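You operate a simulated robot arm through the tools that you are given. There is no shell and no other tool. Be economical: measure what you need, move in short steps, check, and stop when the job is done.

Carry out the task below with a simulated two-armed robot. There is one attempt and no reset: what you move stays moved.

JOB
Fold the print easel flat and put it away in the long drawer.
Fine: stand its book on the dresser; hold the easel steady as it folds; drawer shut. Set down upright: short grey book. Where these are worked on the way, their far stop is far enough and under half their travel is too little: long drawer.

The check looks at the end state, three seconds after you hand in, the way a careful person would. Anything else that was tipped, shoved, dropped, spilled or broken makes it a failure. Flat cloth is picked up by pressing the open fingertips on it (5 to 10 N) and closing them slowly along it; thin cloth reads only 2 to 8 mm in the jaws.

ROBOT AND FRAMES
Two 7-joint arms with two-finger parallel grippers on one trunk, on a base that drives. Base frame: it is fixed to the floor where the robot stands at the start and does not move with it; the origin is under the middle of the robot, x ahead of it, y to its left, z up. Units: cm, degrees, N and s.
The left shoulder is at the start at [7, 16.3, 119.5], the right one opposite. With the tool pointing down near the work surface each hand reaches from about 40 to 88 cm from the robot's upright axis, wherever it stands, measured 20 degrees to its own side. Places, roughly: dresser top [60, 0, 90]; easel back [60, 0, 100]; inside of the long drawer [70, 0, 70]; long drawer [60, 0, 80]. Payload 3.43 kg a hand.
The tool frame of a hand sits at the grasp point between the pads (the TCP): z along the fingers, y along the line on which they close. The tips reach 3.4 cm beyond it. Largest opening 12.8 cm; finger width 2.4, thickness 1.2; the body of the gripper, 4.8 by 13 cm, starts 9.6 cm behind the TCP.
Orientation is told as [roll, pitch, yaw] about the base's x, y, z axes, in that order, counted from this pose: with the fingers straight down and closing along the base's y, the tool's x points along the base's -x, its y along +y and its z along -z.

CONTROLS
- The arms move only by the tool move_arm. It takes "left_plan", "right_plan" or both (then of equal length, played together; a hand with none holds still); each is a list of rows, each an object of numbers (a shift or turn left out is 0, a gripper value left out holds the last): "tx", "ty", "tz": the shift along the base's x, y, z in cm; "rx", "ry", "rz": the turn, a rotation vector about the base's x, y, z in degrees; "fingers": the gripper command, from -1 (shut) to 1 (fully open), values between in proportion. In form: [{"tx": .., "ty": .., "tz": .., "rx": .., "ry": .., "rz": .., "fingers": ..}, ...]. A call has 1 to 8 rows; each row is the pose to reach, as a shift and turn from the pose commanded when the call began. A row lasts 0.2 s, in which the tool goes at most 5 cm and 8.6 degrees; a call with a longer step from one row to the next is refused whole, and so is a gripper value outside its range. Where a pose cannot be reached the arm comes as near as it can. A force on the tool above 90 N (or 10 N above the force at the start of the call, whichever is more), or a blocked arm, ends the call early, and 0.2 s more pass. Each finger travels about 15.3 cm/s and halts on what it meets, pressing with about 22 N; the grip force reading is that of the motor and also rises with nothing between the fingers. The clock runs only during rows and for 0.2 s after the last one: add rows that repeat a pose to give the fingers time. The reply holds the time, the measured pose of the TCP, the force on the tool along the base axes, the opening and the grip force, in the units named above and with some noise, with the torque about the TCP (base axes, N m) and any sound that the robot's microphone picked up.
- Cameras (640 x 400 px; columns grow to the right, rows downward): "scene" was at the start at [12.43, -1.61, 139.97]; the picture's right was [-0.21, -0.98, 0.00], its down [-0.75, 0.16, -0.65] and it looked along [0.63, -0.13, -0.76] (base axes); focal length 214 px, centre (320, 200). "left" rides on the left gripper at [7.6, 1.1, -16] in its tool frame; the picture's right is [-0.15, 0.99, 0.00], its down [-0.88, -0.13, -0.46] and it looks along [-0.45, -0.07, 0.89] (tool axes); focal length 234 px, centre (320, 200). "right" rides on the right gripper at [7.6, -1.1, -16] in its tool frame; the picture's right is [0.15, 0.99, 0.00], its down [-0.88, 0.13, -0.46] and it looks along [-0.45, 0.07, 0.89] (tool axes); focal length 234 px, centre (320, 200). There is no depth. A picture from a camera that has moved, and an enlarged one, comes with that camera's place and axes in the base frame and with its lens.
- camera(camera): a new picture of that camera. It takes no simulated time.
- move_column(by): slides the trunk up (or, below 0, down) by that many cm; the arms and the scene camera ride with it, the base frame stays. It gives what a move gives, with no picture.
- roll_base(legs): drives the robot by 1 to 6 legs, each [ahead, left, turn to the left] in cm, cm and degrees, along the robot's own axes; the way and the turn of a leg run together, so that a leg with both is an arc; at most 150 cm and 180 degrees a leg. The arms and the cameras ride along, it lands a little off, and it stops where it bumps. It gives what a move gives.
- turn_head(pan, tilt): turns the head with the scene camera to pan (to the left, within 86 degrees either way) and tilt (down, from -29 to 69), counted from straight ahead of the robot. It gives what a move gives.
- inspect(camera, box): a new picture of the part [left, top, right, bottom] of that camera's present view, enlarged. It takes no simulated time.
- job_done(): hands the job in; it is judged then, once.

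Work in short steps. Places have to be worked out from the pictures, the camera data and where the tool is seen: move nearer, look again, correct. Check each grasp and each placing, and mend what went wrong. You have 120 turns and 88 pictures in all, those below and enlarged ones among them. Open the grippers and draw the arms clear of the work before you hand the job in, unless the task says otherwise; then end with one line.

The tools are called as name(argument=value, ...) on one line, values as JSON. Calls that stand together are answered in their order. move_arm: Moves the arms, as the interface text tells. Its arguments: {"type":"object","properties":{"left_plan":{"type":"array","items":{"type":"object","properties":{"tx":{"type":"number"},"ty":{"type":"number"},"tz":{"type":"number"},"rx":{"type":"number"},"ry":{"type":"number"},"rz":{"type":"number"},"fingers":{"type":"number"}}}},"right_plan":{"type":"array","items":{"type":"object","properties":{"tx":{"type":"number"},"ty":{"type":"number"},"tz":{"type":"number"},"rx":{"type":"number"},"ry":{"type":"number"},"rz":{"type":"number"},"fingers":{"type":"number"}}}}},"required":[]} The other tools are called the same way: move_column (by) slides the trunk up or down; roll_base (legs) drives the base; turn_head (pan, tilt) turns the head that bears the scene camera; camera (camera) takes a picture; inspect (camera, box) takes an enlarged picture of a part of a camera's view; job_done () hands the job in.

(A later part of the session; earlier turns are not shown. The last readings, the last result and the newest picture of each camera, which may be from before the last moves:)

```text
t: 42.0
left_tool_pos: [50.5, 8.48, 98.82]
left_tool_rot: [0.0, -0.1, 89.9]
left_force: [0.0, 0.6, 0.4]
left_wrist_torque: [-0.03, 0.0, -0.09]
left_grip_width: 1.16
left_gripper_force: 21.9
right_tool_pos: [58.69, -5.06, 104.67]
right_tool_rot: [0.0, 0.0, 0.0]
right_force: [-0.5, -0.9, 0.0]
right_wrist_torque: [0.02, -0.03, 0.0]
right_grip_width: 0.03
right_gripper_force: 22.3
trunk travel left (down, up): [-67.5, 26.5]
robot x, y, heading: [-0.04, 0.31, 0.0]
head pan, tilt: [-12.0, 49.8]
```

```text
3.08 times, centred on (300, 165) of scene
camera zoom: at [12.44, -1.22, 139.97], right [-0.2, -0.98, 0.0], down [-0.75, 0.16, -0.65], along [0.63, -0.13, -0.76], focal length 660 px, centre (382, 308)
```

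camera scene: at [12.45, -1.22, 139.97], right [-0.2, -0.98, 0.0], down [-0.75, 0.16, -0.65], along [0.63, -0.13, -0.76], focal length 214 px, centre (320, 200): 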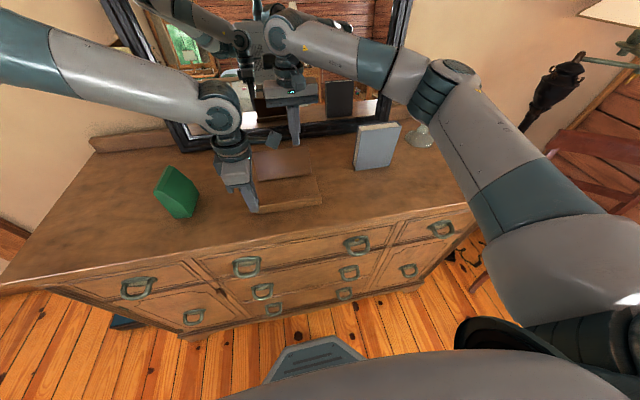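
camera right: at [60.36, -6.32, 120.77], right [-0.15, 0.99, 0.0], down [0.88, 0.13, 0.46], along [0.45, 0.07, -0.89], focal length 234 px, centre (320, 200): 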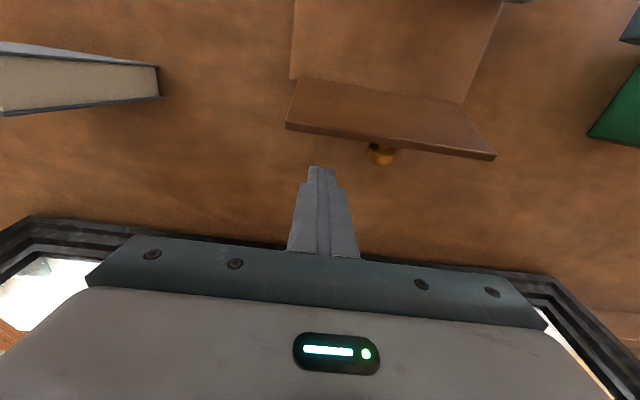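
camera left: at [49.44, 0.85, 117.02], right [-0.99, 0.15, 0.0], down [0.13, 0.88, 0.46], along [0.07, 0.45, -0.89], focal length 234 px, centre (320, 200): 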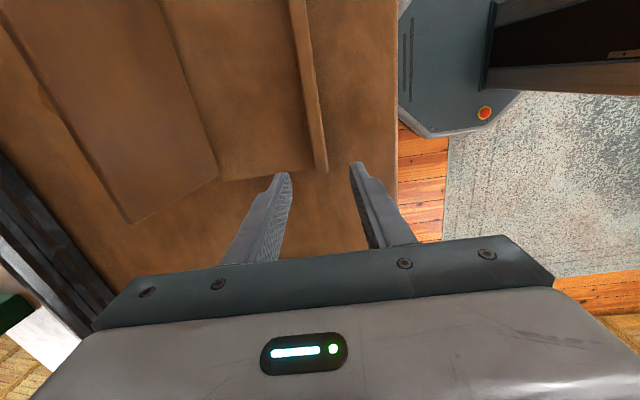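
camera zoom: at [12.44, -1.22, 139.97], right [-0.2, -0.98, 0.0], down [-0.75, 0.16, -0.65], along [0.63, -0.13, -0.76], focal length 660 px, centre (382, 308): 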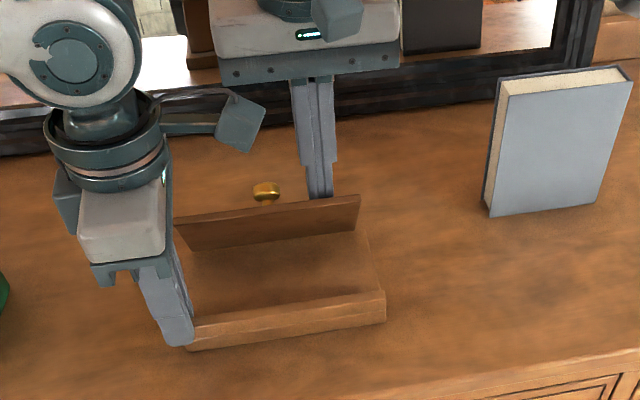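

It is held by hinge friction at about 62°. I continue along the arc, moving forward and down.

move_arm(right_plan=[{"tx": -0.8}, {"tx": -1.6, "tz": -0.2}, {"tx": -2.4, "tz": -0.5}, {"tx": -3, "tz": -1}, {"tx": -3.6, "tz": -1.6}, {"tx": -4, "tz": -2.3}, {"tx": -4, "tz": -2.3}])

inspect(camera="scene", box=[200, 100, 400, 230])

inspect(camera="left", box=[120, 60, 440, 260])

```text
t: 43.6
left_tool_pos: [50.49, 8.47, 98.83]
left_tool_rot: [0.0, 0.0, 89.9]
left_force: [-0.3, -0.3, 0.1]
left_wrist_torque: [-0.01, 0.05, -0.14]
left_grip_width: 1.16
left_gripper_force: 21.7
right_tool_pos: [54.57, -5.22, 102.38]
right_tool_rot: [0.0, 0.1, 0.0]
right_force: [0.7, 0.6, -0.3]
right_wrist_torque: [0.03, 0.0, 0.0]
right_grip_width: 0.01
right_gripper_force: 22.2
trunk travel left (down, up): [-67.5, 26.5]
robot x, y, heading: [-0.11, 0.35, 0.2]
head pan, tilt: [-12.0, 49.8]
```

```text
3.08 times, centred on (300, 165) of scene
camera zoom: at [12.44, -1.22, 139.97], right [-0.2, -0.98, 0.0], down [-0.75, 0.16, -0.65], along [0.63, -0.13, -0.76], focal length 660 px, centre (382, 308)
```

zoom: 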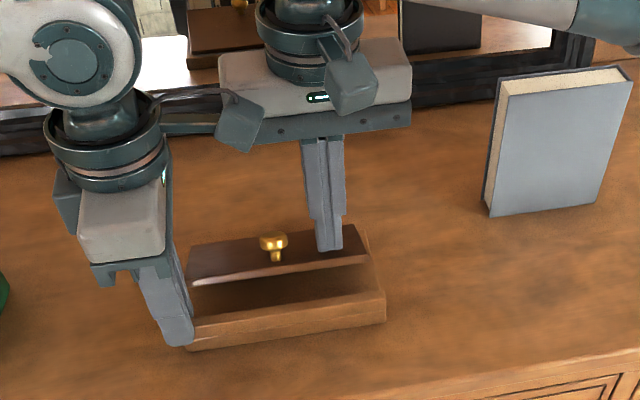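

```text
2.00 times, centred on (280, 160) of left
camera zoom: at [49.45, 0.91, 114.9], right [-0.99, 0.15, 0.0], down [0.13, 0.88, 0.46], along [0.07, 0.45, -0.89], focal length 468 px, centre (400, 280)
```

zoom: 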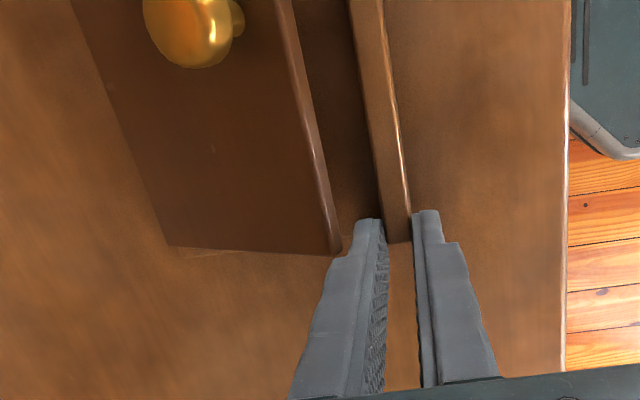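

About 30° remain. The panel's left corner would just graze the left finger, so I shift the left pinch 0.45 cm outward before pressing the panel down.

move_arm(left_plan=[{"fingers": -0.7}, {"fingers": -0.7}, {"ty": 0.25}, {"ty": 0.45}, {"ty": 0.45, "fingers": -0.9}, {"ty": 0.45, "fingers": -0.95}, {"ty": 0.45}])

move_arm(right_plan=[{"tz": -0.6}, {"tz": -1.2}, {"tz": -1.8}, {"tz": -2.4}, {"tz": -2.4}])

inspect(camera="left", box=[120, 60, 440, 260])

```text
t: 45.2
left_tool_pos: [50.37, 8.96, 98.96]
left_tool_rot: [0.0, -0.1, 89.9]
left_force: [1.9, 0.0, 2.8]
left_wrist_torque: [0.0, -0.04, -0.02]
left_grip_width: 1.18
left_gripper_force: 22.4
right_tool_pos: [54.7, -5.14, 102.41]
right_tool_rot: [0.0, 0.0, -0.1]
right_force: [0.4, 0.0, 0.1]
right_wrist_torque: [-0.04, 0.03, 0.02]
right_grip_width: 0.01
right_gripper_force: 21.5
trunk travel left (down, up): [-67.5, 26.5]
robot x, y, heading: [-0.22, 0.2, 0.1]
head pan, tilt: [-12.0, 49.8]
```

```text
t: 46.4
left_tool_pos: [50.48, 8.98, 98.85]
left_tool_rot: [0.0, -0.1, 90.0]
left_force: [0.9, 0.7, 3.6]
left_wrist_torque: [0.01, -0.06, -0.03]
left_grip_width: 1.15
left_gripper_force: 22.0
right_tool_pos: [54.58, -5.25, 100.03]
right_tool_rot: [0.1, 0.1, 0.0]
right_force: [0.6, 0.0, -0.7]
right_wrist_torque: [-0.01, 0.01, 0.02]
right_grip_width: 0.0
right_gripper_force: 22.4
trunk travel left (down, up): [-67.5, 26.5]
robot x, y, heading: [-0.14, -0.03, 0.0]
head pan, tilt: [-12.0, 49.8]
```

```text
2.00 times, centred on (280, 160) of left
camera zoom: at [49.4, 1.41, 114.91], right [-0.99, 0.15, 0.0], down [0.13, 0.88, 0.46], along [0.07, 0.45, -0.89], focal length 468 px, centre (400, 280)
```

zoom: 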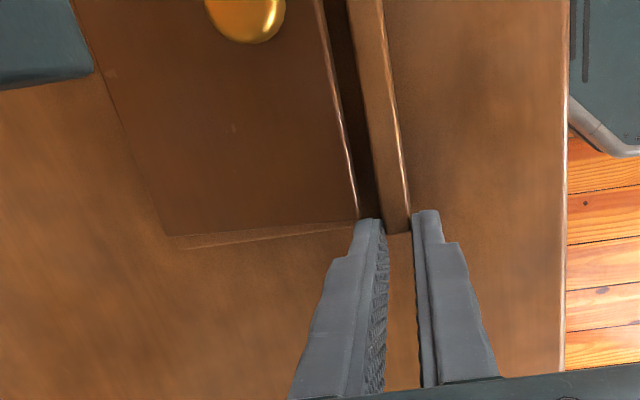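

Nearly flat. I press down until contact force shows.

move_arm(right_plan=[{"tz": -0.4}, {"tz": -0.8}, {"tz": -1.1}, {"tz": -1.1}])

inspect(camera="scene", box=[200, 100, 400, 230])

```text
t: 47.4
left_tool_pos: [50.35, 8.98, 99.01]
left_tool_rot: [0.0, -0.1, 89.8]
left_force: [3.5, -0.4, -0.2]
left_wrist_torque: [0.02, -0.13, 0.04]
left_grip_width: 1.17
left_gripper_force: 22.1
right_tool_pos: [54.68, -5.23, 99.08]
right_tool_rot: [0.0, -0.1, -0.1]
right_force: [0.8, -0.7, 14.5]
right_wrist_torque: [-0.05, -0.19, 0.17]
right_grip_width: 0.0
right_gripper_force: 22.3
trunk travel left (down, up): [-67.5, 26.5]
robot x, y, heading: [-0.19, 0.4, 0.1]
head pan, tilt: [-12.0, 49.8]
```

```text
3.08 times, centred on (300, 165) of scene
camera zoom: at [12.4, -1.22, 139.99], right [-0.2, -0.98, 0.0], down [-0.75, 0.16, -0.65], along [0.63, -0.13, -0.76], focal length 660 px, centre (382, 308)
```

zoom: 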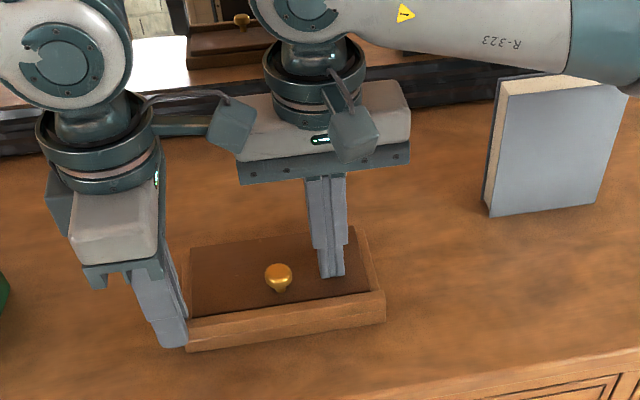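

It presses against its stop at 14 N, so the easel is flat and the base hasn't moved. I lift the right hand away, then release the lip with the left.

move_arm(right_plan=[{"tz": 3}, {"tz": 8}, {"tz": 13}, {"tz": 18}, {"tz": 22, "ty": -3}, {"tz": 24, "ty": -7}], left_plan=[{}, {"fingers": -0.8}, {"fingers": -0.6}, {"fingers": -0.5}, {"fingers": -0.5}, {"tz": 3, "fingers": -0.5}])

move_arm(left_plan=[{"tz": 4}, {"tz": 8}, {"tz": 12}, {"tz": 16}, {"tz": 20}, {"tz": 20}])

camera(camera="left")

inspect(camera="scene", box=[100, 100, 480, 340])

```text
t: 48.8
left_tool_pos: [50.41, 8.87, 102.11]
left_tool_rot: [-0.1, -0.2, 89.9]
left_force: [0.3, 0.0, -0.5]
left_wrist_torque: [0.03, -0.03, 0.0]
left_grip_width: 3.21
left_gripper_force: 0.1
right_tool_pos: [54.64, -12.45, 122.92]
right_tool_rot: [0.1, 0.0, 0.0]
right_force: [-0.5, 0.7, 0.9]
right_wrist_torque: [0.0, -0.02, -0.03]
right_grip_width: 0.02
right_gripper_force: 21.8
trunk travel left (down, up): [-67.5, 26.5]
robot x, y, heading: [0.16, -0.12, 0.2]
head pan, tilt: [-12.0, 49.8]
```

```text
t: 50.2
left_tool_pos: [50.76, 9.05, 121.59]
left_tool_rot: [0.1, -0.1, 90.0]
left_force: [-0.9, 0.5, 0.1]
left_wrist_torque: [0.02, 0.0, -0.02]
left_grip_width: 3.19
left_gripper_force: 0.0
right_tool_pos: [54.84, -12.29, 122.89]
right_tool_rot: [-0.1, 0.0, 0.0]
right_force: [0.4, -0.4, -0.2]
right_wrist_torque: [0.02, 0.03, -0.03]
right_grip_width: 0.0
right_gripper_force: 21.8
trunk travel left (down, up): [-67.5, 26.5]
robot x, y, heading: [0.22, 0.46, 0.2]
head pan, tilt: [-12.0, 49.8]
```

```text
52 pictures are left
camera left: at [49.67, 1.57, 137.65], right [-0.99, 0.15, 0.0], down [0.13, 0.88, 0.46], along [0.07, 0.45, -0.89], focal length 234 px, centre (320, 200)
```

left: 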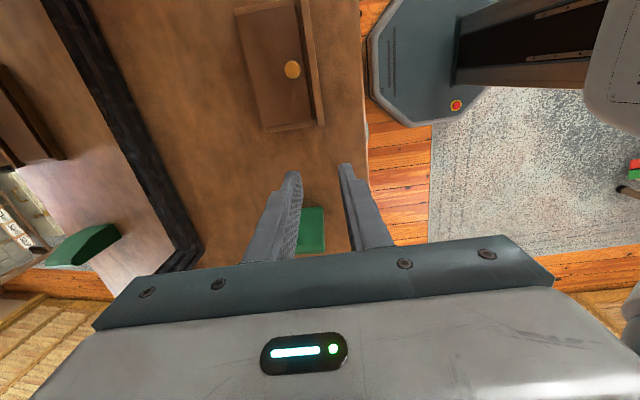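

```text
1.67 times, centred on (290, 220) of scene
camera zoom: at [12.5, -1.2, 139.96], right [-0.2, -0.98, 0.0], down [-0.75, 0.16, -0.65], along [0.63, -0.13, -0.76], focal length 358 px, centre (370, 167)
```

zoom: 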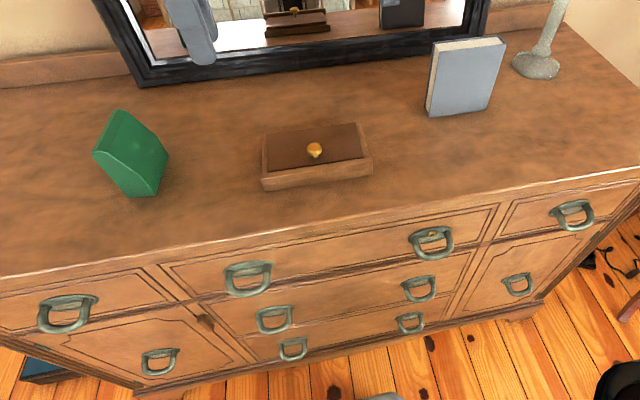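

The easel is folded flat and everything else stands. Next is the drawer: I back the base off 35 cm and lower the trunk for a straight look at the pulls.

roll_base(legs=[[-35, 0, 0]])

move_column(by=-25)

turn_head(pan=0, tilt=25)

camera(camera="scene")

```text
t: 52.5
left_tool_pos: [15.58, 8.97, 121.42]
left_tool_rot: [0.0, -0.1, 89.9]
left_force: [0.8, 0.5, -0.8]
left_wrist_torque: [0.01, 0.0, 0.0]
left_grip_width: 3.16
left_gripper_force: 0.0
right_tool_pos: [19.69, -12.36, 122.96]
right_tool_rot: [0.0, 0.0, 0.1]
right_force: [0.3, -0.3, -0.2]
right_wrist_torque: [-0.01, 0.02, -0.01]
right_grip_width: 0.01
right_gripper_force: 22.1
trunk travel left (down, up): [-67.5, 26.5]
robot x, y, heading: [-35.04, 0.41, 0.3]
head pan, tilt: [-12.0, 49.8]
```

```text
t: 55.1
left_tool_pos: [15.68, 8.95, 96.52]
left_tool_rot: [0.0, -0.1, 89.9]
left_force: [-0.2, 0.0, 0.4]
left_wrist_torque: [-0.02, -0.01, -0.05]
left_grip_width: 3.19
left_gripper_force: 0.0
right_tool_pos: [19.75, -12.33, 97.83]
right_tool_rot: [0.0, 0.1, 0.0]
right_force: [0.1, 0.0, 0.2]
right_wrist_torque: [0.01, -0.01, -0.02]
right_grip_width: 0.0
right_gripper_force: 22.1
trunk travel left (down, up): [-42.5, 51.5]
robot x, y, heading: [-35.11, 0.1, 0.4]
head pan, tilt: [-12.0, 49.8]
```

```text
t: 56.0
left_tool_pos: [15.64, 9.04, 96.53]
left_tool_rot: [-0.1, -0.1, 89.9]
left_force: [-0.1, -0.4, 0.2]
left_wrist_torque: [0.02, 0.01, -0.01]
left_grip_width: 3.19
left_gripper_force: 0.1
right_tool_pos: [19.71, -12.4, 97.87]
right_tool_rot: [0.0, 0.0, 0.2]
right_force: [0.1, -0.3, 0.2]
right_wrist_torque: [-0.05, 0.01, -0.03]
right_grip_width: 0.0
right_gripper_force: 22.2
trunk travel left (down, up): [-42.5, 51.5]
robot x, y, heading: [-35.09, 0.03, 0.3]
head pan, tilt: [0.0, 25.0]
```

```text
50 pictures are left
camera scene: at [-20.98, 0.24, 118.68], right [0.01, -1.0, 0.0], down [-0.42, 0.0, -0.91], along [0.91, 0.0, -0.42], focal length 214 px, centre (320, 200)
```

scene: 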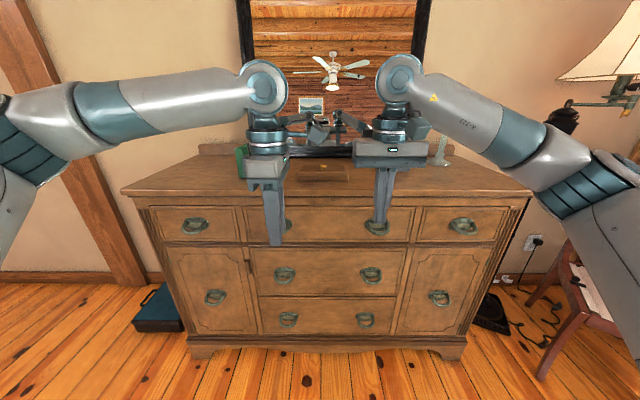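

The arms hide the pulls, but the top long drawer is clear and both pulls are near x≈42, z≈79.5. I pitch the left hand up toward the drawer and turn the right to yaw −90.

move_arm(left_plan=[{"ry": -7.5, "ty": 1}, {"ry": -15, "ty": 2, "tz": -1}, {"ry": -22.5, "ty": 3, "tz": -2}, {"ry": -30, "ty": 3, "tz": -4}, {"ry": -37.5, "ty": 3, "tz": -6}, {"ry": -45, "ty": 3, "tz": -8}, {"ry": -52.5, "ty": 3, "tz": -10}, {"ry": -60, "ty": 3, "tz": -12}], right_plan=[{"rz": -8.5}, {"rz": -17, "ty": -1}, {"rz": -25.5, "ty": -2}, {"rz": -34, "ty": -3}, {"rz": -42.5, "ty": -4}, {"rz": -51, "ty": -5}, {"rz": -59.5, "ty": -6}, {"rz": -68, "ty": -7}])

move_arm(right_plan=[{"rz": -8}, {"rz": -15}, {"rz": -22}, {"rz": -22}])

move_arm(right_plan=[{"ry": -7.5, "fingers": -0.4}, {"ry": -15, "tz": -1}, {"ry": -22.5, "tz": -2, "tx": -1}, {"ry": -30, "tz": -4, "tx": -2}, {"ry": -37.5, "tz": -6, "tx": -3}, {"ry": -45, "tz": -8, "tx": -4}, {"ry": -52.5, "tz": -11, "tx": -4}, {"ry": -60, "tz": -13.5, "tx": -4}])

camera(camera="left")

camera(camera="scene")

```text
t: 57.8
left_tool_pos: [22.61, 13.45, 104.62]
left_tool_rot: [-47.7, -1.5, 86.9]
left_force: [0.6, -0.4, -1.0]
left_wrist_torque: [-0.03, -0.03, -0.01]
left_grip_width: 3.23
left_gripper_force: 0.1
left hand out of reach, approached as far as the arm can: row 5, 6, 7, 8
right_tool_pos: [19.7, -19.23, 97.86]
right_tool_rot: [-0.1, -0.1, -68.0]
right_force: [0.6, 0.7, 0.6]
right_wrist_torque: [-0.04, -0.01, 0.04]
right_grip_width: 0.01
right_gripper_force: 22.1
trunk travel left (down, up): [-42.5, 51.5]
robot x, y, heading: [-35.38, 0.26, 0.1]
head pan, tilt: [0.0, 25.0]
```

```text
t: 58.8
left_tool_pos: [22.57, 13.29, 104.59]
left_tool_rot: [-47.8, -1.6, 87.0]
left_force: [0.3, -0.3, -0.5]
left_wrist_torque: [-0.02, 0.02, 0.01]
left_grip_width: 3.21
left_gripper_force: 0.1
right_tool_pos: [19.72, -19.44, 97.83]
right_tool_rot: [0.0, 0.1, -90.0]
right_force: [-0.6, -0.6, -0.4]
right_wrist_torque: [0.03, 0.01, -0.06]
right_grip_width: 0.0
right_gripper_force: 22.0
trunk travel left (down, up): [-42.5, 51.5]
robot x, y, heading: [-34.91, -0.08, 0.3]
head pan, tilt: [0.0, 25.0]
```

```text
t: 60.6
left_tool_pos: [22.7, 13.08, 104.58]
left_tool_rot: [-47.7, -1.6, 86.8]
left_force: [0.3, 0.3, 0.3]
left_wrist_torque: [-0.02, 0.0, 0.0]
left_grip_width: 3.2
left_gripper_force: 0.1
right_tool_pos: [22.99, -17.68, 85.71]
right_tool_rot: [60.0, -0.1, -90.1]
right_force: [-0.1, -0.1, -0.4]
right_wrist_torque: [0.0, 0.01, 0.02]
right_grip_width: 3.83
right_gripper_force: 0.1
right hand out of reach, approached as far as the arm can: row 6, 7, 8
trunk travel left (down, up): [-42.5, 51.5]
robot x, y, heading: [-35.27, 0.18, 0.4]
head pan, tilt: [0.0, 25.0]
```

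```text
49 pictures are left
camera left: at [9.76, 6.04, 114.36], right [-0.66, 0.2, -0.73], down [-0.2, 0.88, 0.43], along [0.73, 0.43, -0.54], focal length 234 px, centre (320, 200)
```

left: 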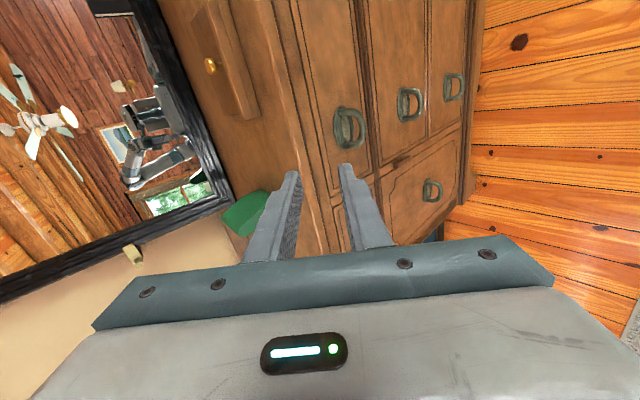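

```text
48 pictures are left
camera scene: at [-20.93, 0.19, 118.69], right [0.01, -1.0, 0.0], down [-0.42, 0.0, -0.91], along [0.91, 0.0, -0.42], focal length 214 px, centre (320, 200)
```

scene: 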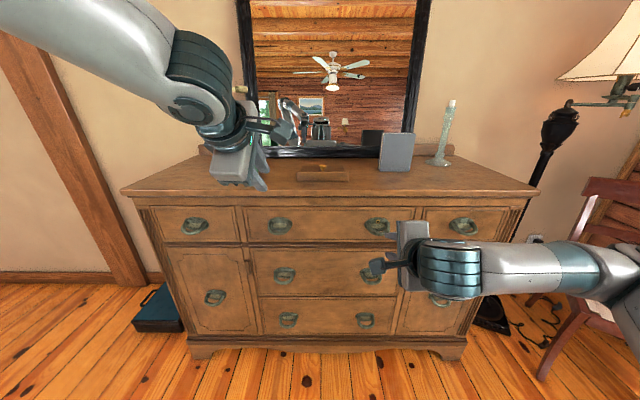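

The right hand is now pitched toward the drawer. I look at its pull through the right camera.

camera(camera="right")

inspect(camera="scene", box=[240, 190, 420, 300])

```text
47 pictures are left
camera right: at [8.62, -9.99, 92.76], right [0.5, 0.15, 0.86], down [-0.33, -0.88, 0.34], along [0.8, -0.45, -0.39], focal length 234 px, centre (320, 200)
```

right: 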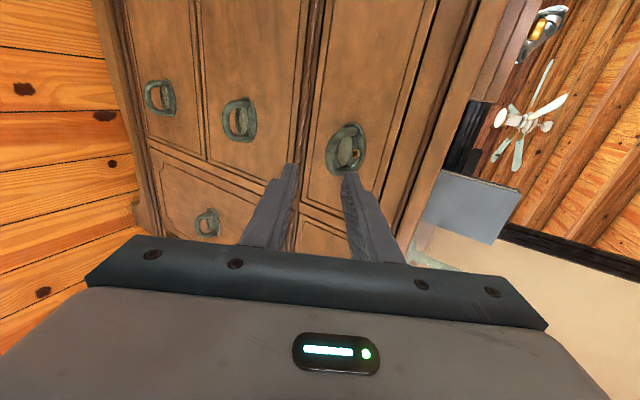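

```text
3.56 times, centred on (330, 245) of scene
camera zoom: at [-20.93, 0.19, 118.69], right [0.01, -1.0, 0.0], down [-0.42, 0.0, -0.91], along [0.91, 0.0, -0.42], focal length 763 px, centre (284, 40)
```

zoom: 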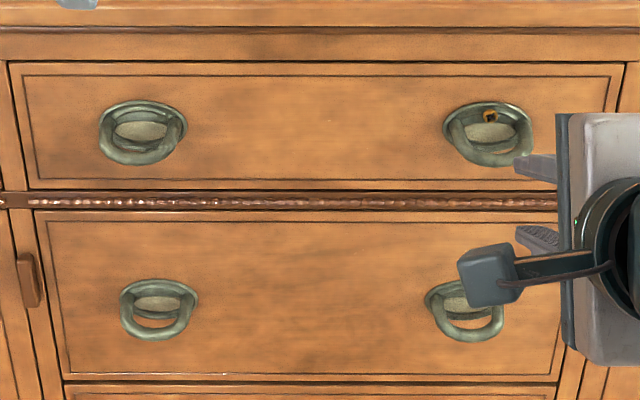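

I zoom in on the right-hand pull to judge how far the bail stands off.

inspect(camera="right", box=[270, 90, 430, 190])

```text
4.00 times, centred on (350, 140) of right
camera zoom: at [8.62, -9.99, 92.76], right [0.5, 0.15, 0.86], down [-0.33, -0.88, 0.34], along [0.8, -0.45, -0.39], focal length 937 px, centre (200, 440)
```

zoom: 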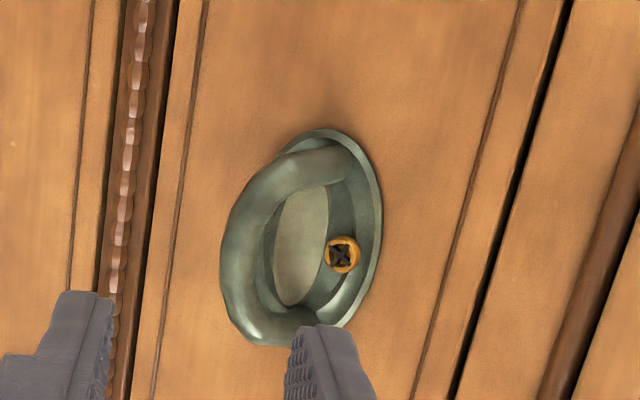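

The face is at about x≈45, the plate centre at about [45, −20, 80], and the bail's lower bar hangs at z≈77, a little off the face. I approach to just in front and look again.

move_arm(right_plan=[{"tx": 3, "ty": -0.7, "tz": -1}, {"tx": 6, "ty": -1.5, "tz": -2}, {"tx": 9, "ty": -2.5, "tz": -3}, {"tx": 12, "ty": -2.5, "tz": -4}, {"tx": 12, "ty": -2.5, "tz": -4}])

inspect(camera="right", box=[220, 80, 460, 240])

inspect(camera="scene", box=[320, 190, 440, 270])

```text
t: 61.8
left_tool_pos: [22.65, 13.15, 104.6]
left_tool_rot: [-47.7, -1.6, 87.0]
left_force: [-1.2, 0.5, 0.0]
left_wrist_torque: [0.0, -0.02, 0.01]
left_grip_width: 3.21
left_gripper_force: 0.2
right_tool_pos: [35.05, -20.29, 81.7]
right_tool_rot: [59.9, -0.1, -90.1]
right_force: [-0.7, -0.5, 0.6]
right_wrist_torque: [-0.03, 0.0, -0.02]
right_grip_width: 3.83
right_gripper_force: 0.0
trunk travel left (down, up): [-42.5, 51.5]
robot x, y, heading: [-35.3, 0.16, 0.1]
head pan, tilt: [0.0, 25.0]
```

```text
2.50 times, centred on (340, 160) of right
camera zoom: at [20.66, -12.57, 88.65], right [0.49, 0.15, 0.86], down [-0.33, -0.88, 0.34], along [0.8, -0.45, -0.39], focal length 585 px, centre (270, 300)
```

zoom: 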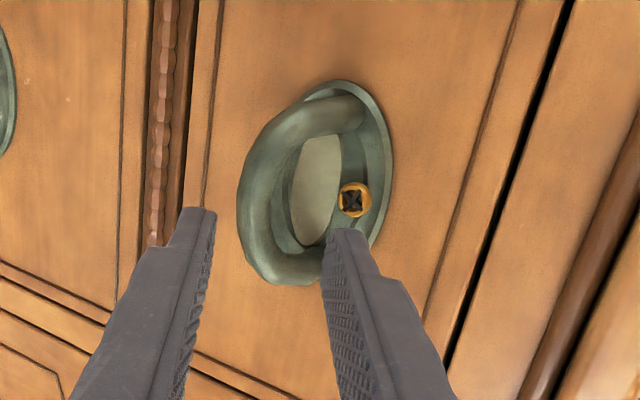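

```text
5.00 times, centred on (380, 230) of scene
camera zoom: at [-21.02, 0.22, 118.69], right [0.01, -1.0, 0.0], down [-0.42, 0.0, -0.91], along [0.91, 0.0, -0.42], focal length 1072 px, centre (20, 50)
```

zoom: 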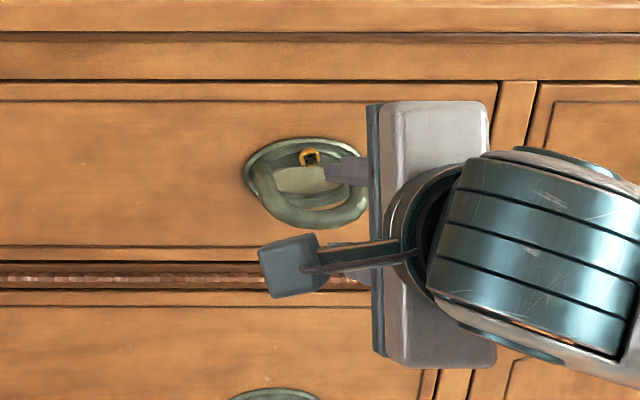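

The bail bar is about [42.7, −20.3, 77]. I level the hand to about 10° downward so the upper finger can enter above the bar, keeping it in front for now.

move_arm(right_plan=[{"ry": -7, "tz": -1.2, "fingers": -0.5}, {"ry": -14, "tz": -2.4}, {"ry": -20, "tz": -3.6}, {"ry": -20, "tz": -3.6, "tx": 0.5}])

inspect(camera="right", box=[220, 80, 460, 240])

```text
t: 62.8
left_tool_pos: [22.64, 13.33, 104.62]
left_tool_rot: [-47.8, -1.6, 87.0]
left_force: [-1.1, -0.2, -0.2]
left_wrist_torque: [0.01, -0.01, 0.02]
left_grip_width: 3.18
left_gripper_force: 0.0
right_tool_pos: [34.99, -20.24, 80.32]
right_tool_rot: [66.9, -0.1, -90.0]
right_force: [0.6, 0.6, -0.1]
right_wrist_torque: [-0.02, 0.02, 0.0]
right_grip_width: 3.2
right_gripper_force: 0.1
right hand out of reach, approached as far as the arm can: row 2, 3, 4
trunk travel left (down, up): [-42.5, 51.5]
robot x, y, heading: [-35.32, -0.01, 0.4]
head pan, tilt: [0.0, 25.0]
```

```text
2.50 times, centred on (340, 160) of right
camera zoom: at [19.95, -12.51, 85.58], right [0.39, 0.15, 0.91], down [-0.37, -0.88, 0.3], along [0.85, -0.45, -0.29], focal length 585 px, centre (270, 300)
```

zoom: 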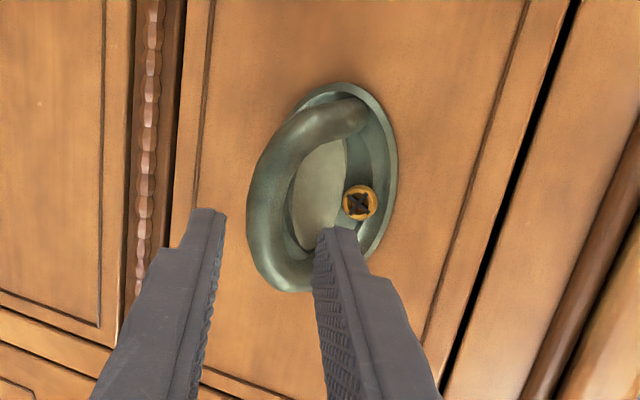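

The wrist limit stops further levelling at this height, so I lower the trunk another 18 cm and bring the hand back up while levelling.

move_column(by=-18)

move_arm(right_plan=[{"tz": 3.5}, {"tz": 7, "ry": -5}, {"tz": 10.5, "ry": -10}, {"tz": 14, "ry": -14}, {"tz": 15.5, "ry": -14}, {"tz": 15.5, "ry": -14}])

inspect(camera="right", box=[220, 80, 460, 240])

```text
t: 64.8
left_tool_pos: [22.62, 13.19, 86.62]
left_tool_rot: [-47.8, -1.8, 87.0]
left_force: [1.0, 0.1, -0.4]
left_wrist_torque: [-0.02, 0.01, 0.0]
left_grip_width: 3.22
left_gripper_force: 0.1
right_tool_pos: [35.04, -20.27, 62.44]
right_tool_rot: [67.0, -0.1, -90.0]
right_force: [0.2, 0.9, 0.2]
right_wrist_torque: [0.0, 0.03, -0.02]
right_grip_width: 3.19
right_gripper_force: 0.0
trunk travel left (down, up): [-24.5, 69.5]
robot x, y, heading: [-34.94, 0.21, 0.2]
head pan, tilt: [0.0, 25.0]
```

```text
t: 66.2
left_tool_pos: [22.75, 13.07, 86.65]
left_tool_rot: [-47.7, -1.6, 87.0]
left_force: [0.5, 0.2, -0.8]
left_wrist_torque: [-0.01, -0.02, -0.02]
left_grip_width: 3.24
left_gripper_force: 0.0
right_tool_pos: [35.13, -20.19, 77.93]
right_tool_rot: [80.9, -0.1, -90.1]
right_force: [0.3, 0.0, 0.3]
right_wrist_torque: [0.01, 0.01, 0.01]
right_grip_width: 3.21
right_gripper_force: 0.1
trunk travel left (down, up): [-24.5, 69.5]
robot x, y, heading: [-35.2, 0.04, 0.1]
head pan, tilt: [0.0, 25.0]
```

```text
2.50 times, centred on (340, 160) of right
camera zoom: at [19.24, -12.49, 79.39], right [0.16, 0.15, 0.98], down [-0.43, -0.88, 0.2], along [0.89, -0.45, -0.07], focal length 585 px, centre (270, 300)
```

zoom: 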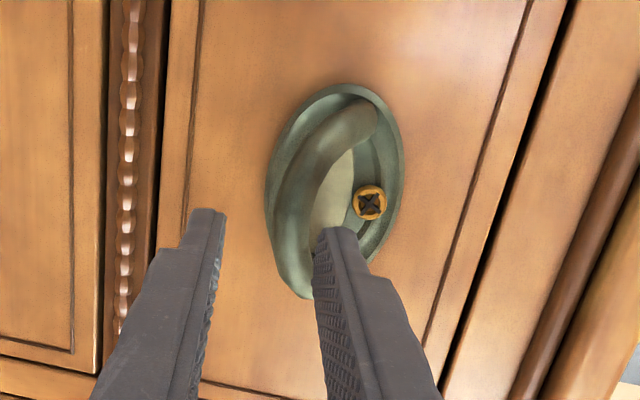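

The bar now reads about [42, −20, 77.8]. I raise 1 cm and advance along the fingers so the bar comes between the pads.

move_arm(right_plan=[{"tz": 1}, {"tz": 0.8, "tx": 1.3}, {"tz": 0.55, "tx": 2.8}, {"tz": 0.3, "tx": 4.2}, {"tz": 0.25, "tx": 4.7}, {"tz": 0.25, "tx": 4.7}])

inspect(camera="right", box=[220, 80, 460, 240])

```text
t: 67.6
left_tool_pos: [22.37, 13.2, 86.81]
left_tool_rot: [-47.9, -1.6, 86.9]
left_force: [-0.7, 0.7, -0.3]
left_wrist_torque: [-0.01, 0.0, 0.02]
left_grip_width: 3.2
left_gripper_force: 0.2
right_tool_pos: [39.47, -20.39, 78.26]
right_tool_rot: [81.1, -0.1, -89.9]
right_force: [-32.8, -1.7, -2.2]
right_wrist_torque: [0.05, -0.54, 0.12]
right_grip_width: 2.79
right_gripper_force: 0.0
trunk travel left (down, up): [-24.5, 69.5]
robot x, y, heading: [-35.11, -0.14, 0.4]
head pan, tilt: [0.0, 25.0]
```

```text
2.50 times, centred on (340, 160) of right
camera zoom: at [23.53, -12.51, 79.69], right [0.15, 0.15, 0.98], down [-0.43, -0.88, 0.2], along [0.89, -0.45, -0.07], focal length 585 px, centre (270, 300)
```

zoom: 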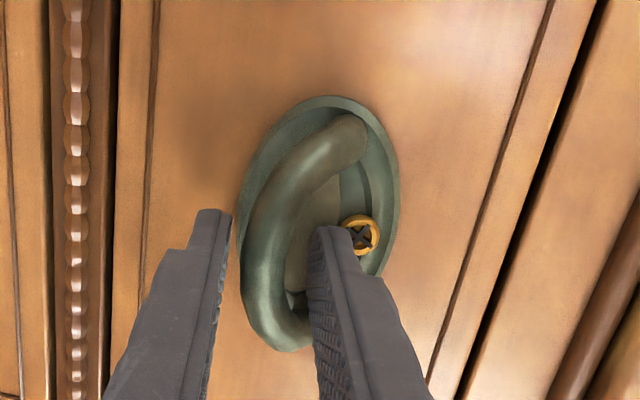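

The upper finger has reached the plate (33 N). I back off 0.6 cm and close on the bar.

move_arm(right_plan=[{"tx": -0.4}, {"tx": -0.6, "fingers": -0.7}, {"tx": -0.6, "fingers": -0.85}, {"tx": -0.6, "fingers": -1}, {"tx": -0.6, "fingers": -1}])

inspect(camera="right", box=[220, 80, 460, 240])

```text
t: 68.8
left_tool_pos: [22.51, 13.21, 86.73]
left_tool_rot: [-47.9, -1.5, 87.0]
left_force: [0.4, 0.1, -1.1]
left_wrist_torque: [-0.01, 0.03, 0.0]
left_grip_width: 3.2
left_gripper_force: 0.1
right_tool_pos: [39.08, -20.07, 78.68]
right_tool_rot: [81.4, 0.0, -90.0]
right_force: [4.1, 1.8, 23.5]
right_wrist_torque: [0.1, -0.33, -0.65]
right_grip_width: 1.36
right_gripper_force: 44.6
trunk travel left (down, up): [-24.5, 69.5]
robot x, y, heading: [-34.97, 0.57, 0.5]
head pan, tilt: [0.0, 25.0]
```

```text
2.50 times, centred on (340, 160) of right
camera zoom: at [23.17, -12.45, 79.86], right [0.15, 0.15, 0.98], down [-0.43, -0.88, 0.2], along [0.89, -0.45, -0.07], focal length 585 px, centre (270, 300)
```

zoom: 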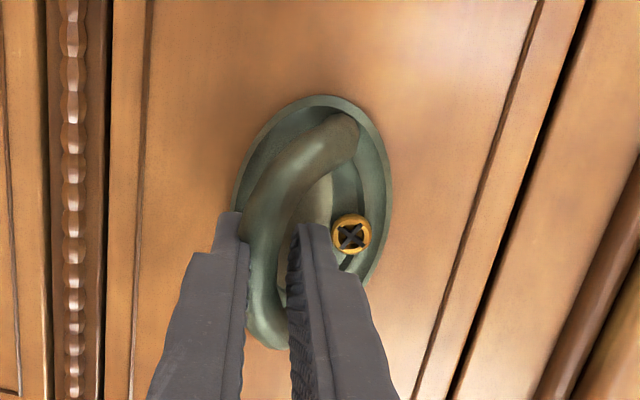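

The bar is held firmly at 1.36 cm. I relax the vertical strain by raising a little, then start a gentle pull.

move_arm(right_plan=[{"tz": 0.4}, {"tz": 0.4, "tx": -0.5}, {"tz": 0.4, "tx": -1.2}, {"tz": 0.4, "tx": -2}, {"tz": 0.4, "tx": -3}, {"tz": 0.4, "tx": -3}])

camera(camera="scene")

```text
t: 70.2
left_tool_pos: [22.59, 13.24, 86.66]
left_tool_rot: [-47.8, -1.6, 87.1]
left_force: [0.4, 0.4, 0.6]
left_wrist_torque: [-0.01, 0.03, 0.0]
left_grip_width: 3.19
left_gripper_force: 0.0
right_tool_pos: [36.17, -20.23, 78.57]
right_tool_rot: [81.0, -0.1, -89.9]
right_force: [-0.7, 5.1, 11.7]
right_wrist_torque: [-0.03, -0.24, -0.59]
right_grip_width: 1.37
right_gripper_force: 44.8
trunk travel left (down, up): [-24.5, 69.5]
robot x, y, heading: [-35.04, -0.04, 0.2]
head pan, tilt: [0.0, 25.0]
```

```text
38 pictures are left
camera scene: at [-21.11, 0.32, 100.7], right [0.01, -1.0, 0.0], down [-0.42, 0.0, -0.91], along [0.91, 0.0, -0.42], focal length 214 px, centre (320, 200)
```

scene: 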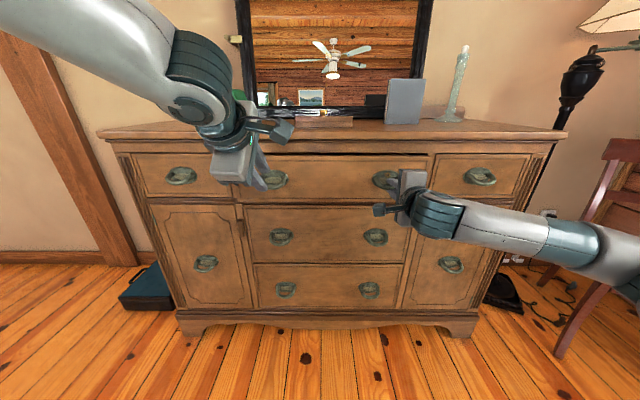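

The drawer is sliding. I first lift the left hand clear, back to pointing down, and then pull further.

move_arm(left_plan=[{"tz": 4}, {"tz": 8, "ry": 8}, {"tz": 12, "ry": 16}, {"tz": 16, "ry": 24}, {"tz": 20, "ry": 32}, {"tz": 22, "ry": 40}, {"tz": 22, "ry": 47.7}])

move_arm(right_plan=[{"tx": -1.5}, {"tx": -3}, {"tx": -5}, {"tx": -7}, {"tx": -9}, {"tx": -11}, {"tx": -13}, {"tx": -13}])

```text
t: 71.8
left_tool_pos: [21.68, 12.94, 107.02]
left_tool_rot: [-0.8, 1.5, 85.8]
left_force: [2.3, 4.9, -2.5]
left_wrist_torque: [-0.53, 0.26, 0.0]
left_grip_width: 3.18
left_gripper_force: 0.0
left hand out of reach, approached as far as the arm can: row 7
right_tool_pos: [36.31, -20.17, 78.68]
right_tool_rot: [81.0, -0.1, -90.1]
right_force: [-5.7, -1.1, 8.6]
right_wrist_torque: [0.13, -0.03, 1.33]
right_grip_width: 1.35
right_gripper_force: 44.8
trunk travel left (down, up): [-24.5, 69.5]
robot x, y, heading: [-35.23, 0.31, 0.4]
head pan, tilt: [0.0, 25.0]
```

```text
t: 73.6
left_tool_pos: [21.96, 12.99, 106.87]
left_tool_rot: [-0.6, 0.8, 86.6]
left_force: [0.3, -0.9, 0.6]
left_wrist_torque: [0.01, 0.01, -0.01]
left_grip_width: 3.2
left_gripper_force: 0.2
right_tool_pos: [25.79, -20.15, 78.55]
right_tool_rot: [80.4, -0.1, -90.3]
right_force: [-3.0, -9.7, -15.5]
right_wrist_torque: [0.08, 0.18, -0.97]
right_grip_width: 1.35
right_gripper_force: 44.4
right hand out of reach, approached as far as the arm can: row 6, 7, 8
trunk travel left (down, up): [-24.5, 69.5]
robot x, y, heading: [-35.1, -0.21, 0.5]
head pan, tilt: [0.0, 25.0]
```

The drawer is out about 13 cm and the arm is at its inner limit. I draw the rest with the base.

roll_base(legs=[[-8, 0, 0]])

camera(camera="scene")

```text
t: 74.6
left_tool_pos: [14.06, 12.86, 106.87]
left_tool_rot: [-0.5, 0.9, 86.7]
left_force: [0.2, -0.6, -0.5]
left_wrist_torque: [-0.01, -0.05, 0.01]
left_grip_width: 3.22
left_gripper_force: 0.1
right_tool_pos: [17.83, -20.14, 78.58]
right_tool_rot: [80.5, 0.0, -90.1]
right_force: [2.8, -15.8, -31.7]
right_wrist_torque: [0.16, 0.3, -0.02]
right_grip_width: 1.34
right_gripper_force: 45.3
trunk travel left (down, up): [-24.5, 69.5]
robot x, y, heading: [-43.41, -0.02, 0.5]
head pan, tilt: [0.0, 25.0]
```

```text
37 pictures are left
camera scene: at [-28.82, -0.04, 100.63], right [0.01, -1.0, 0.0], down [-0.43, 0.0, -0.91], along [0.91, 0.01, -0.43], focal length 214 px, centre (320, 200)
```

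scene: 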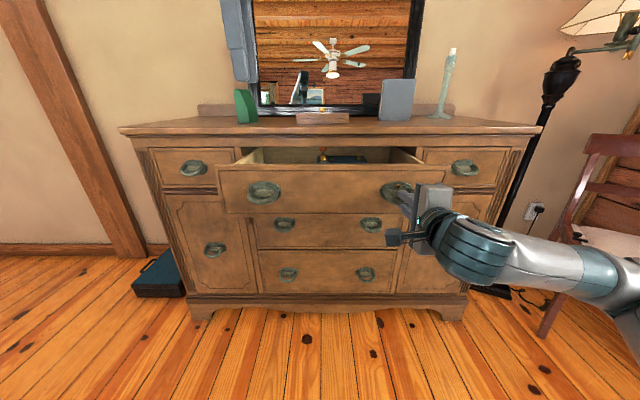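

It's now open about 21 cm and there are things inside. I relax the vertical strain, draw a bit further, and then look inside.

move_arm(right_plan=[{"tz": -0.3}, {"tz": -0.5}, {"tz": -0.5}])

roll_base(legs=[[-6, 0, 0]])

turn_head(pan=0, tilt=35)

camera(camera="scene")

```text
t: 75.4
left_tool_pos: [13.68, 13.13, 107.05]
left_tool_rot: [-0.8, 1.1, 86.8]
left_force: [-0.6, 0.1, -0.8]
left_wrist_torque: [0.02, 0.0, -0.02]
left_grip_width: 3.19
left_gripper_force: 0.1
right_tool_pos: [17.74, -20.11, 78.52]
right_tool_rot: [81.0, 0.0, -90.3]
right_force: [3.6, -9.5, 13.7]
right_wrist_torque: [0.28, -0.12, -0.45]
right_grip_width: 1.35
right_gripper_force: 44.9
trunk travel left (down, up): [-24.5, 69.5]
robot x, y, heading: [-43.13, -0.21, 0.0]
head pan, tilt: [0.0, 25.0]
```

```text
t: 76.4
left_tool_pos: [7.4, 12.94, 107.13]
left_tool_rot: [-0.9, 1.0, 86.7]
left_force: [-1.1, -0.5, 0.0]
left_wrist_torque: [-0.01, -0.04, -0.03]
left_grip_width: 3.21
left_gripper_force: 0.2
right_tool_pos: [11.59, -20.07, 78.58]
right_tool_rot: [81.0, 0.0, -90.1]
right_force: [2.6, -15.1, 23.0]
right_wrist_torque: [0.52, -0.2, 0.44]
right_grip_width: 1.38
right_gripper_force: 45.4
trunk travel left (down, up): [-24.5, 69.5]
robot x, y, heading: [-49.24, -0.1, 0.3]
head pan, tilt: [0.0, 25.0]
```

```text
t: 77.1
left_tool_pos: [7.58, 13.19, 107.1]
left_tool_rot: [-0.7, 1.0, 86.7]
left_force: [0.1, 0.5, 0.2]
left_wrist_torque: [-0.03, 0.01, -0.02]
left_grip_width: 3.22
left_gripper_force: 0.1
right_tool_pos: [11.76, -20.14, 78.52]
right_tool_rot: [81.1, 0.1, -90.3]
right_force: [0.0, -5.6, 9.4]
right_wrist_torque: [0.19, -0.14, 0.26]
right_grip_width: 1.37
right_gripper_force: 44.7
trunk travel left (down, up): [-24.5, 69.5]
robot x, y, heading: [-49.37, 0.1, 0.3]
head pan, tilt: [0.0, 35.0]
```

```text
36 pictures are left
camera scene: at [-35.57, 0.12, 99.13], right [0.01, -1.0, 0.0], down [-0.57, 0.0, -0.82], along [0.82, 0.0, -0.57], focal length 214 px, centre (320, 200)
```

scene: 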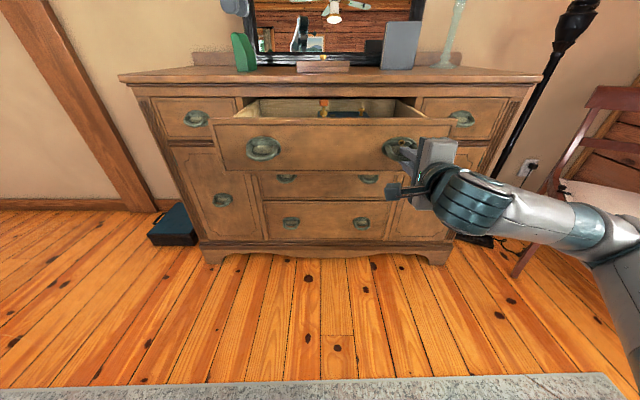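

The drawer is open about 27 cm. I release the bail and back straight off.

move_arm(right_plan=[{"fingers": -0.7}, {"fingers": -0.5}, {"fingers": -0.45}, {"fingers": -0.45}])

roll_base(legs=[[-8, 0, 0]])

move_column(by=40)

turn_head(pan=0, tilt=40)

camera(camera="scene")

```text
t: 78.1
left_tool_pos: [7.88, 13.17, 106.96]
left_tool_rot: [-0.7, 1.0, 86.7]
left_force: [0.6, -0.3, -0.3]
left_wrist_torque: [0.02, 0.0, 0.04]
left_grip_width: 3.22
left_gripper_force: 0.1
right_tool_pos: [11.78, -20.02, 78.17]
right_tool_rot: [80.7, 0.0, -90.1]
right_force: [-3.6, 1.5, -13.9]
right_wrist_torque: [-0.11, 0.45, 0.11]
right_grip_width: 2.74
right_gripper_force: 0.0
trunk travel left (down, up): [-24.5, 69.5]
robot x, y, heading: [-49.48, 0.13, 0.3]
head pan, tilt: [0.0, 35.0]
```

```text
t: 79.2
left_tool_pos: [-0.39, 13.13, 107.17]
left_tool_rot: [-0.9, 1.0, 86.7]
left_force: [-0.1, 0.5, 0.1]
left_wrist_torque: [-0.05, -0.05, 0.04]
left_grip_width: 3.2
left_gripper_force: 0.1
right_tool_pos: [3.64, -20.14, 78.47]
right_tool_rot: [81.0, -0.1, -90.3]
right_force: [-0.5, 0.0, 0.0]
right_wrist_torque: [0.02, 0.04, -0.01]
right_grip_width: 3.51
right_gripper_force: 0.0
trunk travel left (down, up): [-24.5, 69.5]
robot x, y, heading: [-57.33, 0.12, 0.3]
head pan, tilt: [0.0, 35.0]
```

```text
t: 83.0
left_tool_pos: [-0.28, 13.04, 146.91]
left_tool_rot: [-0.8, 1.0, 86.6]
left_force: [0.1, 0.0, -0.5]
left_wrist_torque: [0.01, 0.01, 0.02]
left_grip_width: 3.19
left_gripper_force: 0.0
right_tool_pos: [3.94, -20.11, 118.4]
right_tool_rot: [80.9, -0.1, -90.3]
right_force: [-0.7, -0.5, -0.2]
right_wrist_torque: [0.01, 0.03, 0.04]
right_grip_width: 3.51
right_gripper_force: 0.0
trunk travel left (down, up): [-64.5, 29.5]
robot x, y, heading: [-56.94, -0.07, 0.4]
head pan, tilt: [0.0, 35.0]
```

```text
t: 83.7
left_tool_pos: [-0.16, 13.07, 147.04]
left_tool_rot: [-0.8, 0.9, 86.5]
left_force: [-0.3, 0.6, -0.8]
left_wrist_torque: [0.02, -0.01, 0.0]
left_grip_width: 3.19
left_gripper_force: 0.0
right_tool_pos: [3.83, -20.18, 118.47]
right_tool_rot: [80.9, -0.1, -90.2]
right_force: [-0.1, -0.3, -0.4]
right_wrist_torque: [-0.04, -0.01, 0.02]
right_grip_width: 3.52
right_gripper_force: 0.1
trunk travel left (down, up): [-64.5, 29.5]
robot x, y, heading: [-57.0, 0.4, 0.1]
head pan, tilt: [0.0, 40.0]
```

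```text
35 pictures are left
camera scene: at [-43.74, 0.08, 138.36], right [0.01, -1.0, 0.0], down [-0.64, 0.0, -0.77], along [0.77, 0.0, -0.64], focal length 214 px, centre (320, 200)
```

scene: 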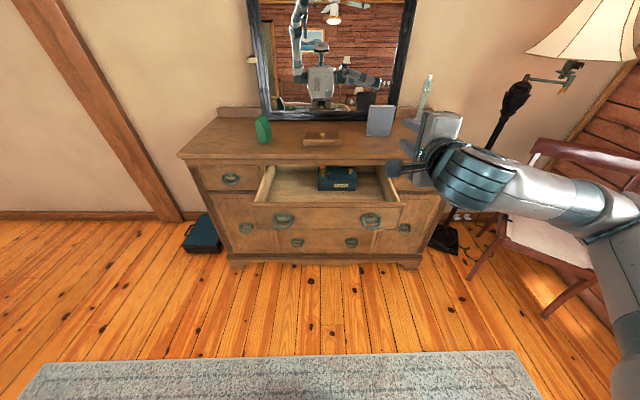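

inspect(camera="scene", box=[230, 90, 420, 240])

```text
2.67 times, centred on (325, 165) of scene
camera zoom: at [-43.74, 0.08, 138.36], right [0.01, -1.0, 0.0], down [-0.64, 0.0, -0.77], along [0.77, 0.0, -0.64], focal length 572 px, centre (307, 293)
```

zoom: 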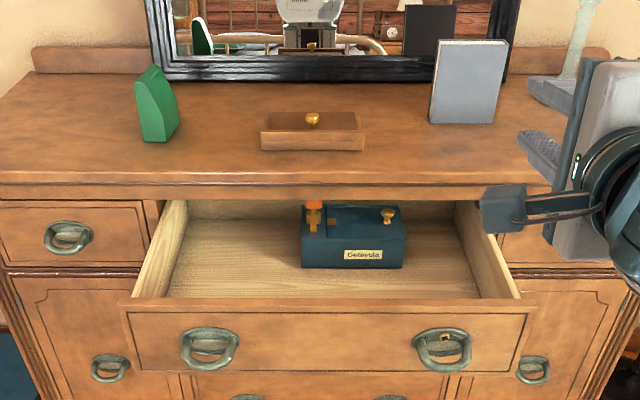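

A dark box with brass fittings sits at the back of the drawer, front about x≈40, y +1 to −18. In front of it there is about 20 cm of free depth, enough for the folded easel without turning it. I drive forward to about x=−17 for picking.

move_arm(right_plan=[{"tx": -2, "ty": -3, "tz": 1}, {"tx": -4, "ty": -6, "tz": 2}, {"tx": -6, "ty": -9, "tz": 3}, {"tx": -6, "ty": -9, "tz": 3}], left_plan=[{"rx": 0.4, "ry": -0.5, "rz": 1.5, "fingers": 1}, {"rx": 0.8, "ry": -1, "rz": 3.4, "tz": -3}, {"rx": 0.8, "ry": -1, "rz": 3.4, "tz": -6}, {"rx": 0.8, "ry": -1, "rz": 3.4, "tz": -9, "fingers": 1}])

roll_base(legs=[[40, 0, 0]])

```text
t: 84.7
left_tool_pos: [0.11, 13.12, 137.82]
left_tool_rot: [-1.9, 0.3, 90.1]
left_force: [0.2, 0.2, 0.6]
left_wrist_torque: [-0.01, 0.0, 0.02]
left_grip_width: 12.79
left_gripper_force: 0.0
right_tool_pos: [2.22, -30.06, 123.26]
right_tool_rot: [80.8, -0.1, -90.3]
right_force: [0.5, 0.2, -0.6]
right_wrist_torque: [-0.02, -0.01, -0.04]
right_grip_width: 3.51
right_gripper_force: 0.0
right hand out of reach, approached as far as the arm can: row 1, 2, 3, 4
trunk travel left (down, up): [-64.5, 29.5]
robot x, y, heading: [-57.2, -0.16, 0.1]
head pan, tilt: [0.0, 40.0]
```

```text
t: 87.1
left_tool_pos: [39.61, 12.97, 137.99]
left_tool_rot: [-1.8, 0.2, 89.9]
left_force: [0.6, -0.9, -0.1]
left_wrist_torque: [0.01, -0.01, -0.03]
left_grip_width: 12.79
left_gripper_force: 0.1
right_tool_pos: [41.76, -30.06, 123.33]
right_tool_rot: [81.0, -0.1, -90.3]
right_force: [0.1, -0.1, 0.2]
right_wrist_torque: [0.0, 0.02, -0.01]
right_grip_width: 3.48
right_gripper_force: 0.1
trunk travel left (down, up): [-64.5, 29.5]
robot x, y, heading: [-17.17, 0.07, 0.4]
head pan, tilt: [0.0, 40.0]
```

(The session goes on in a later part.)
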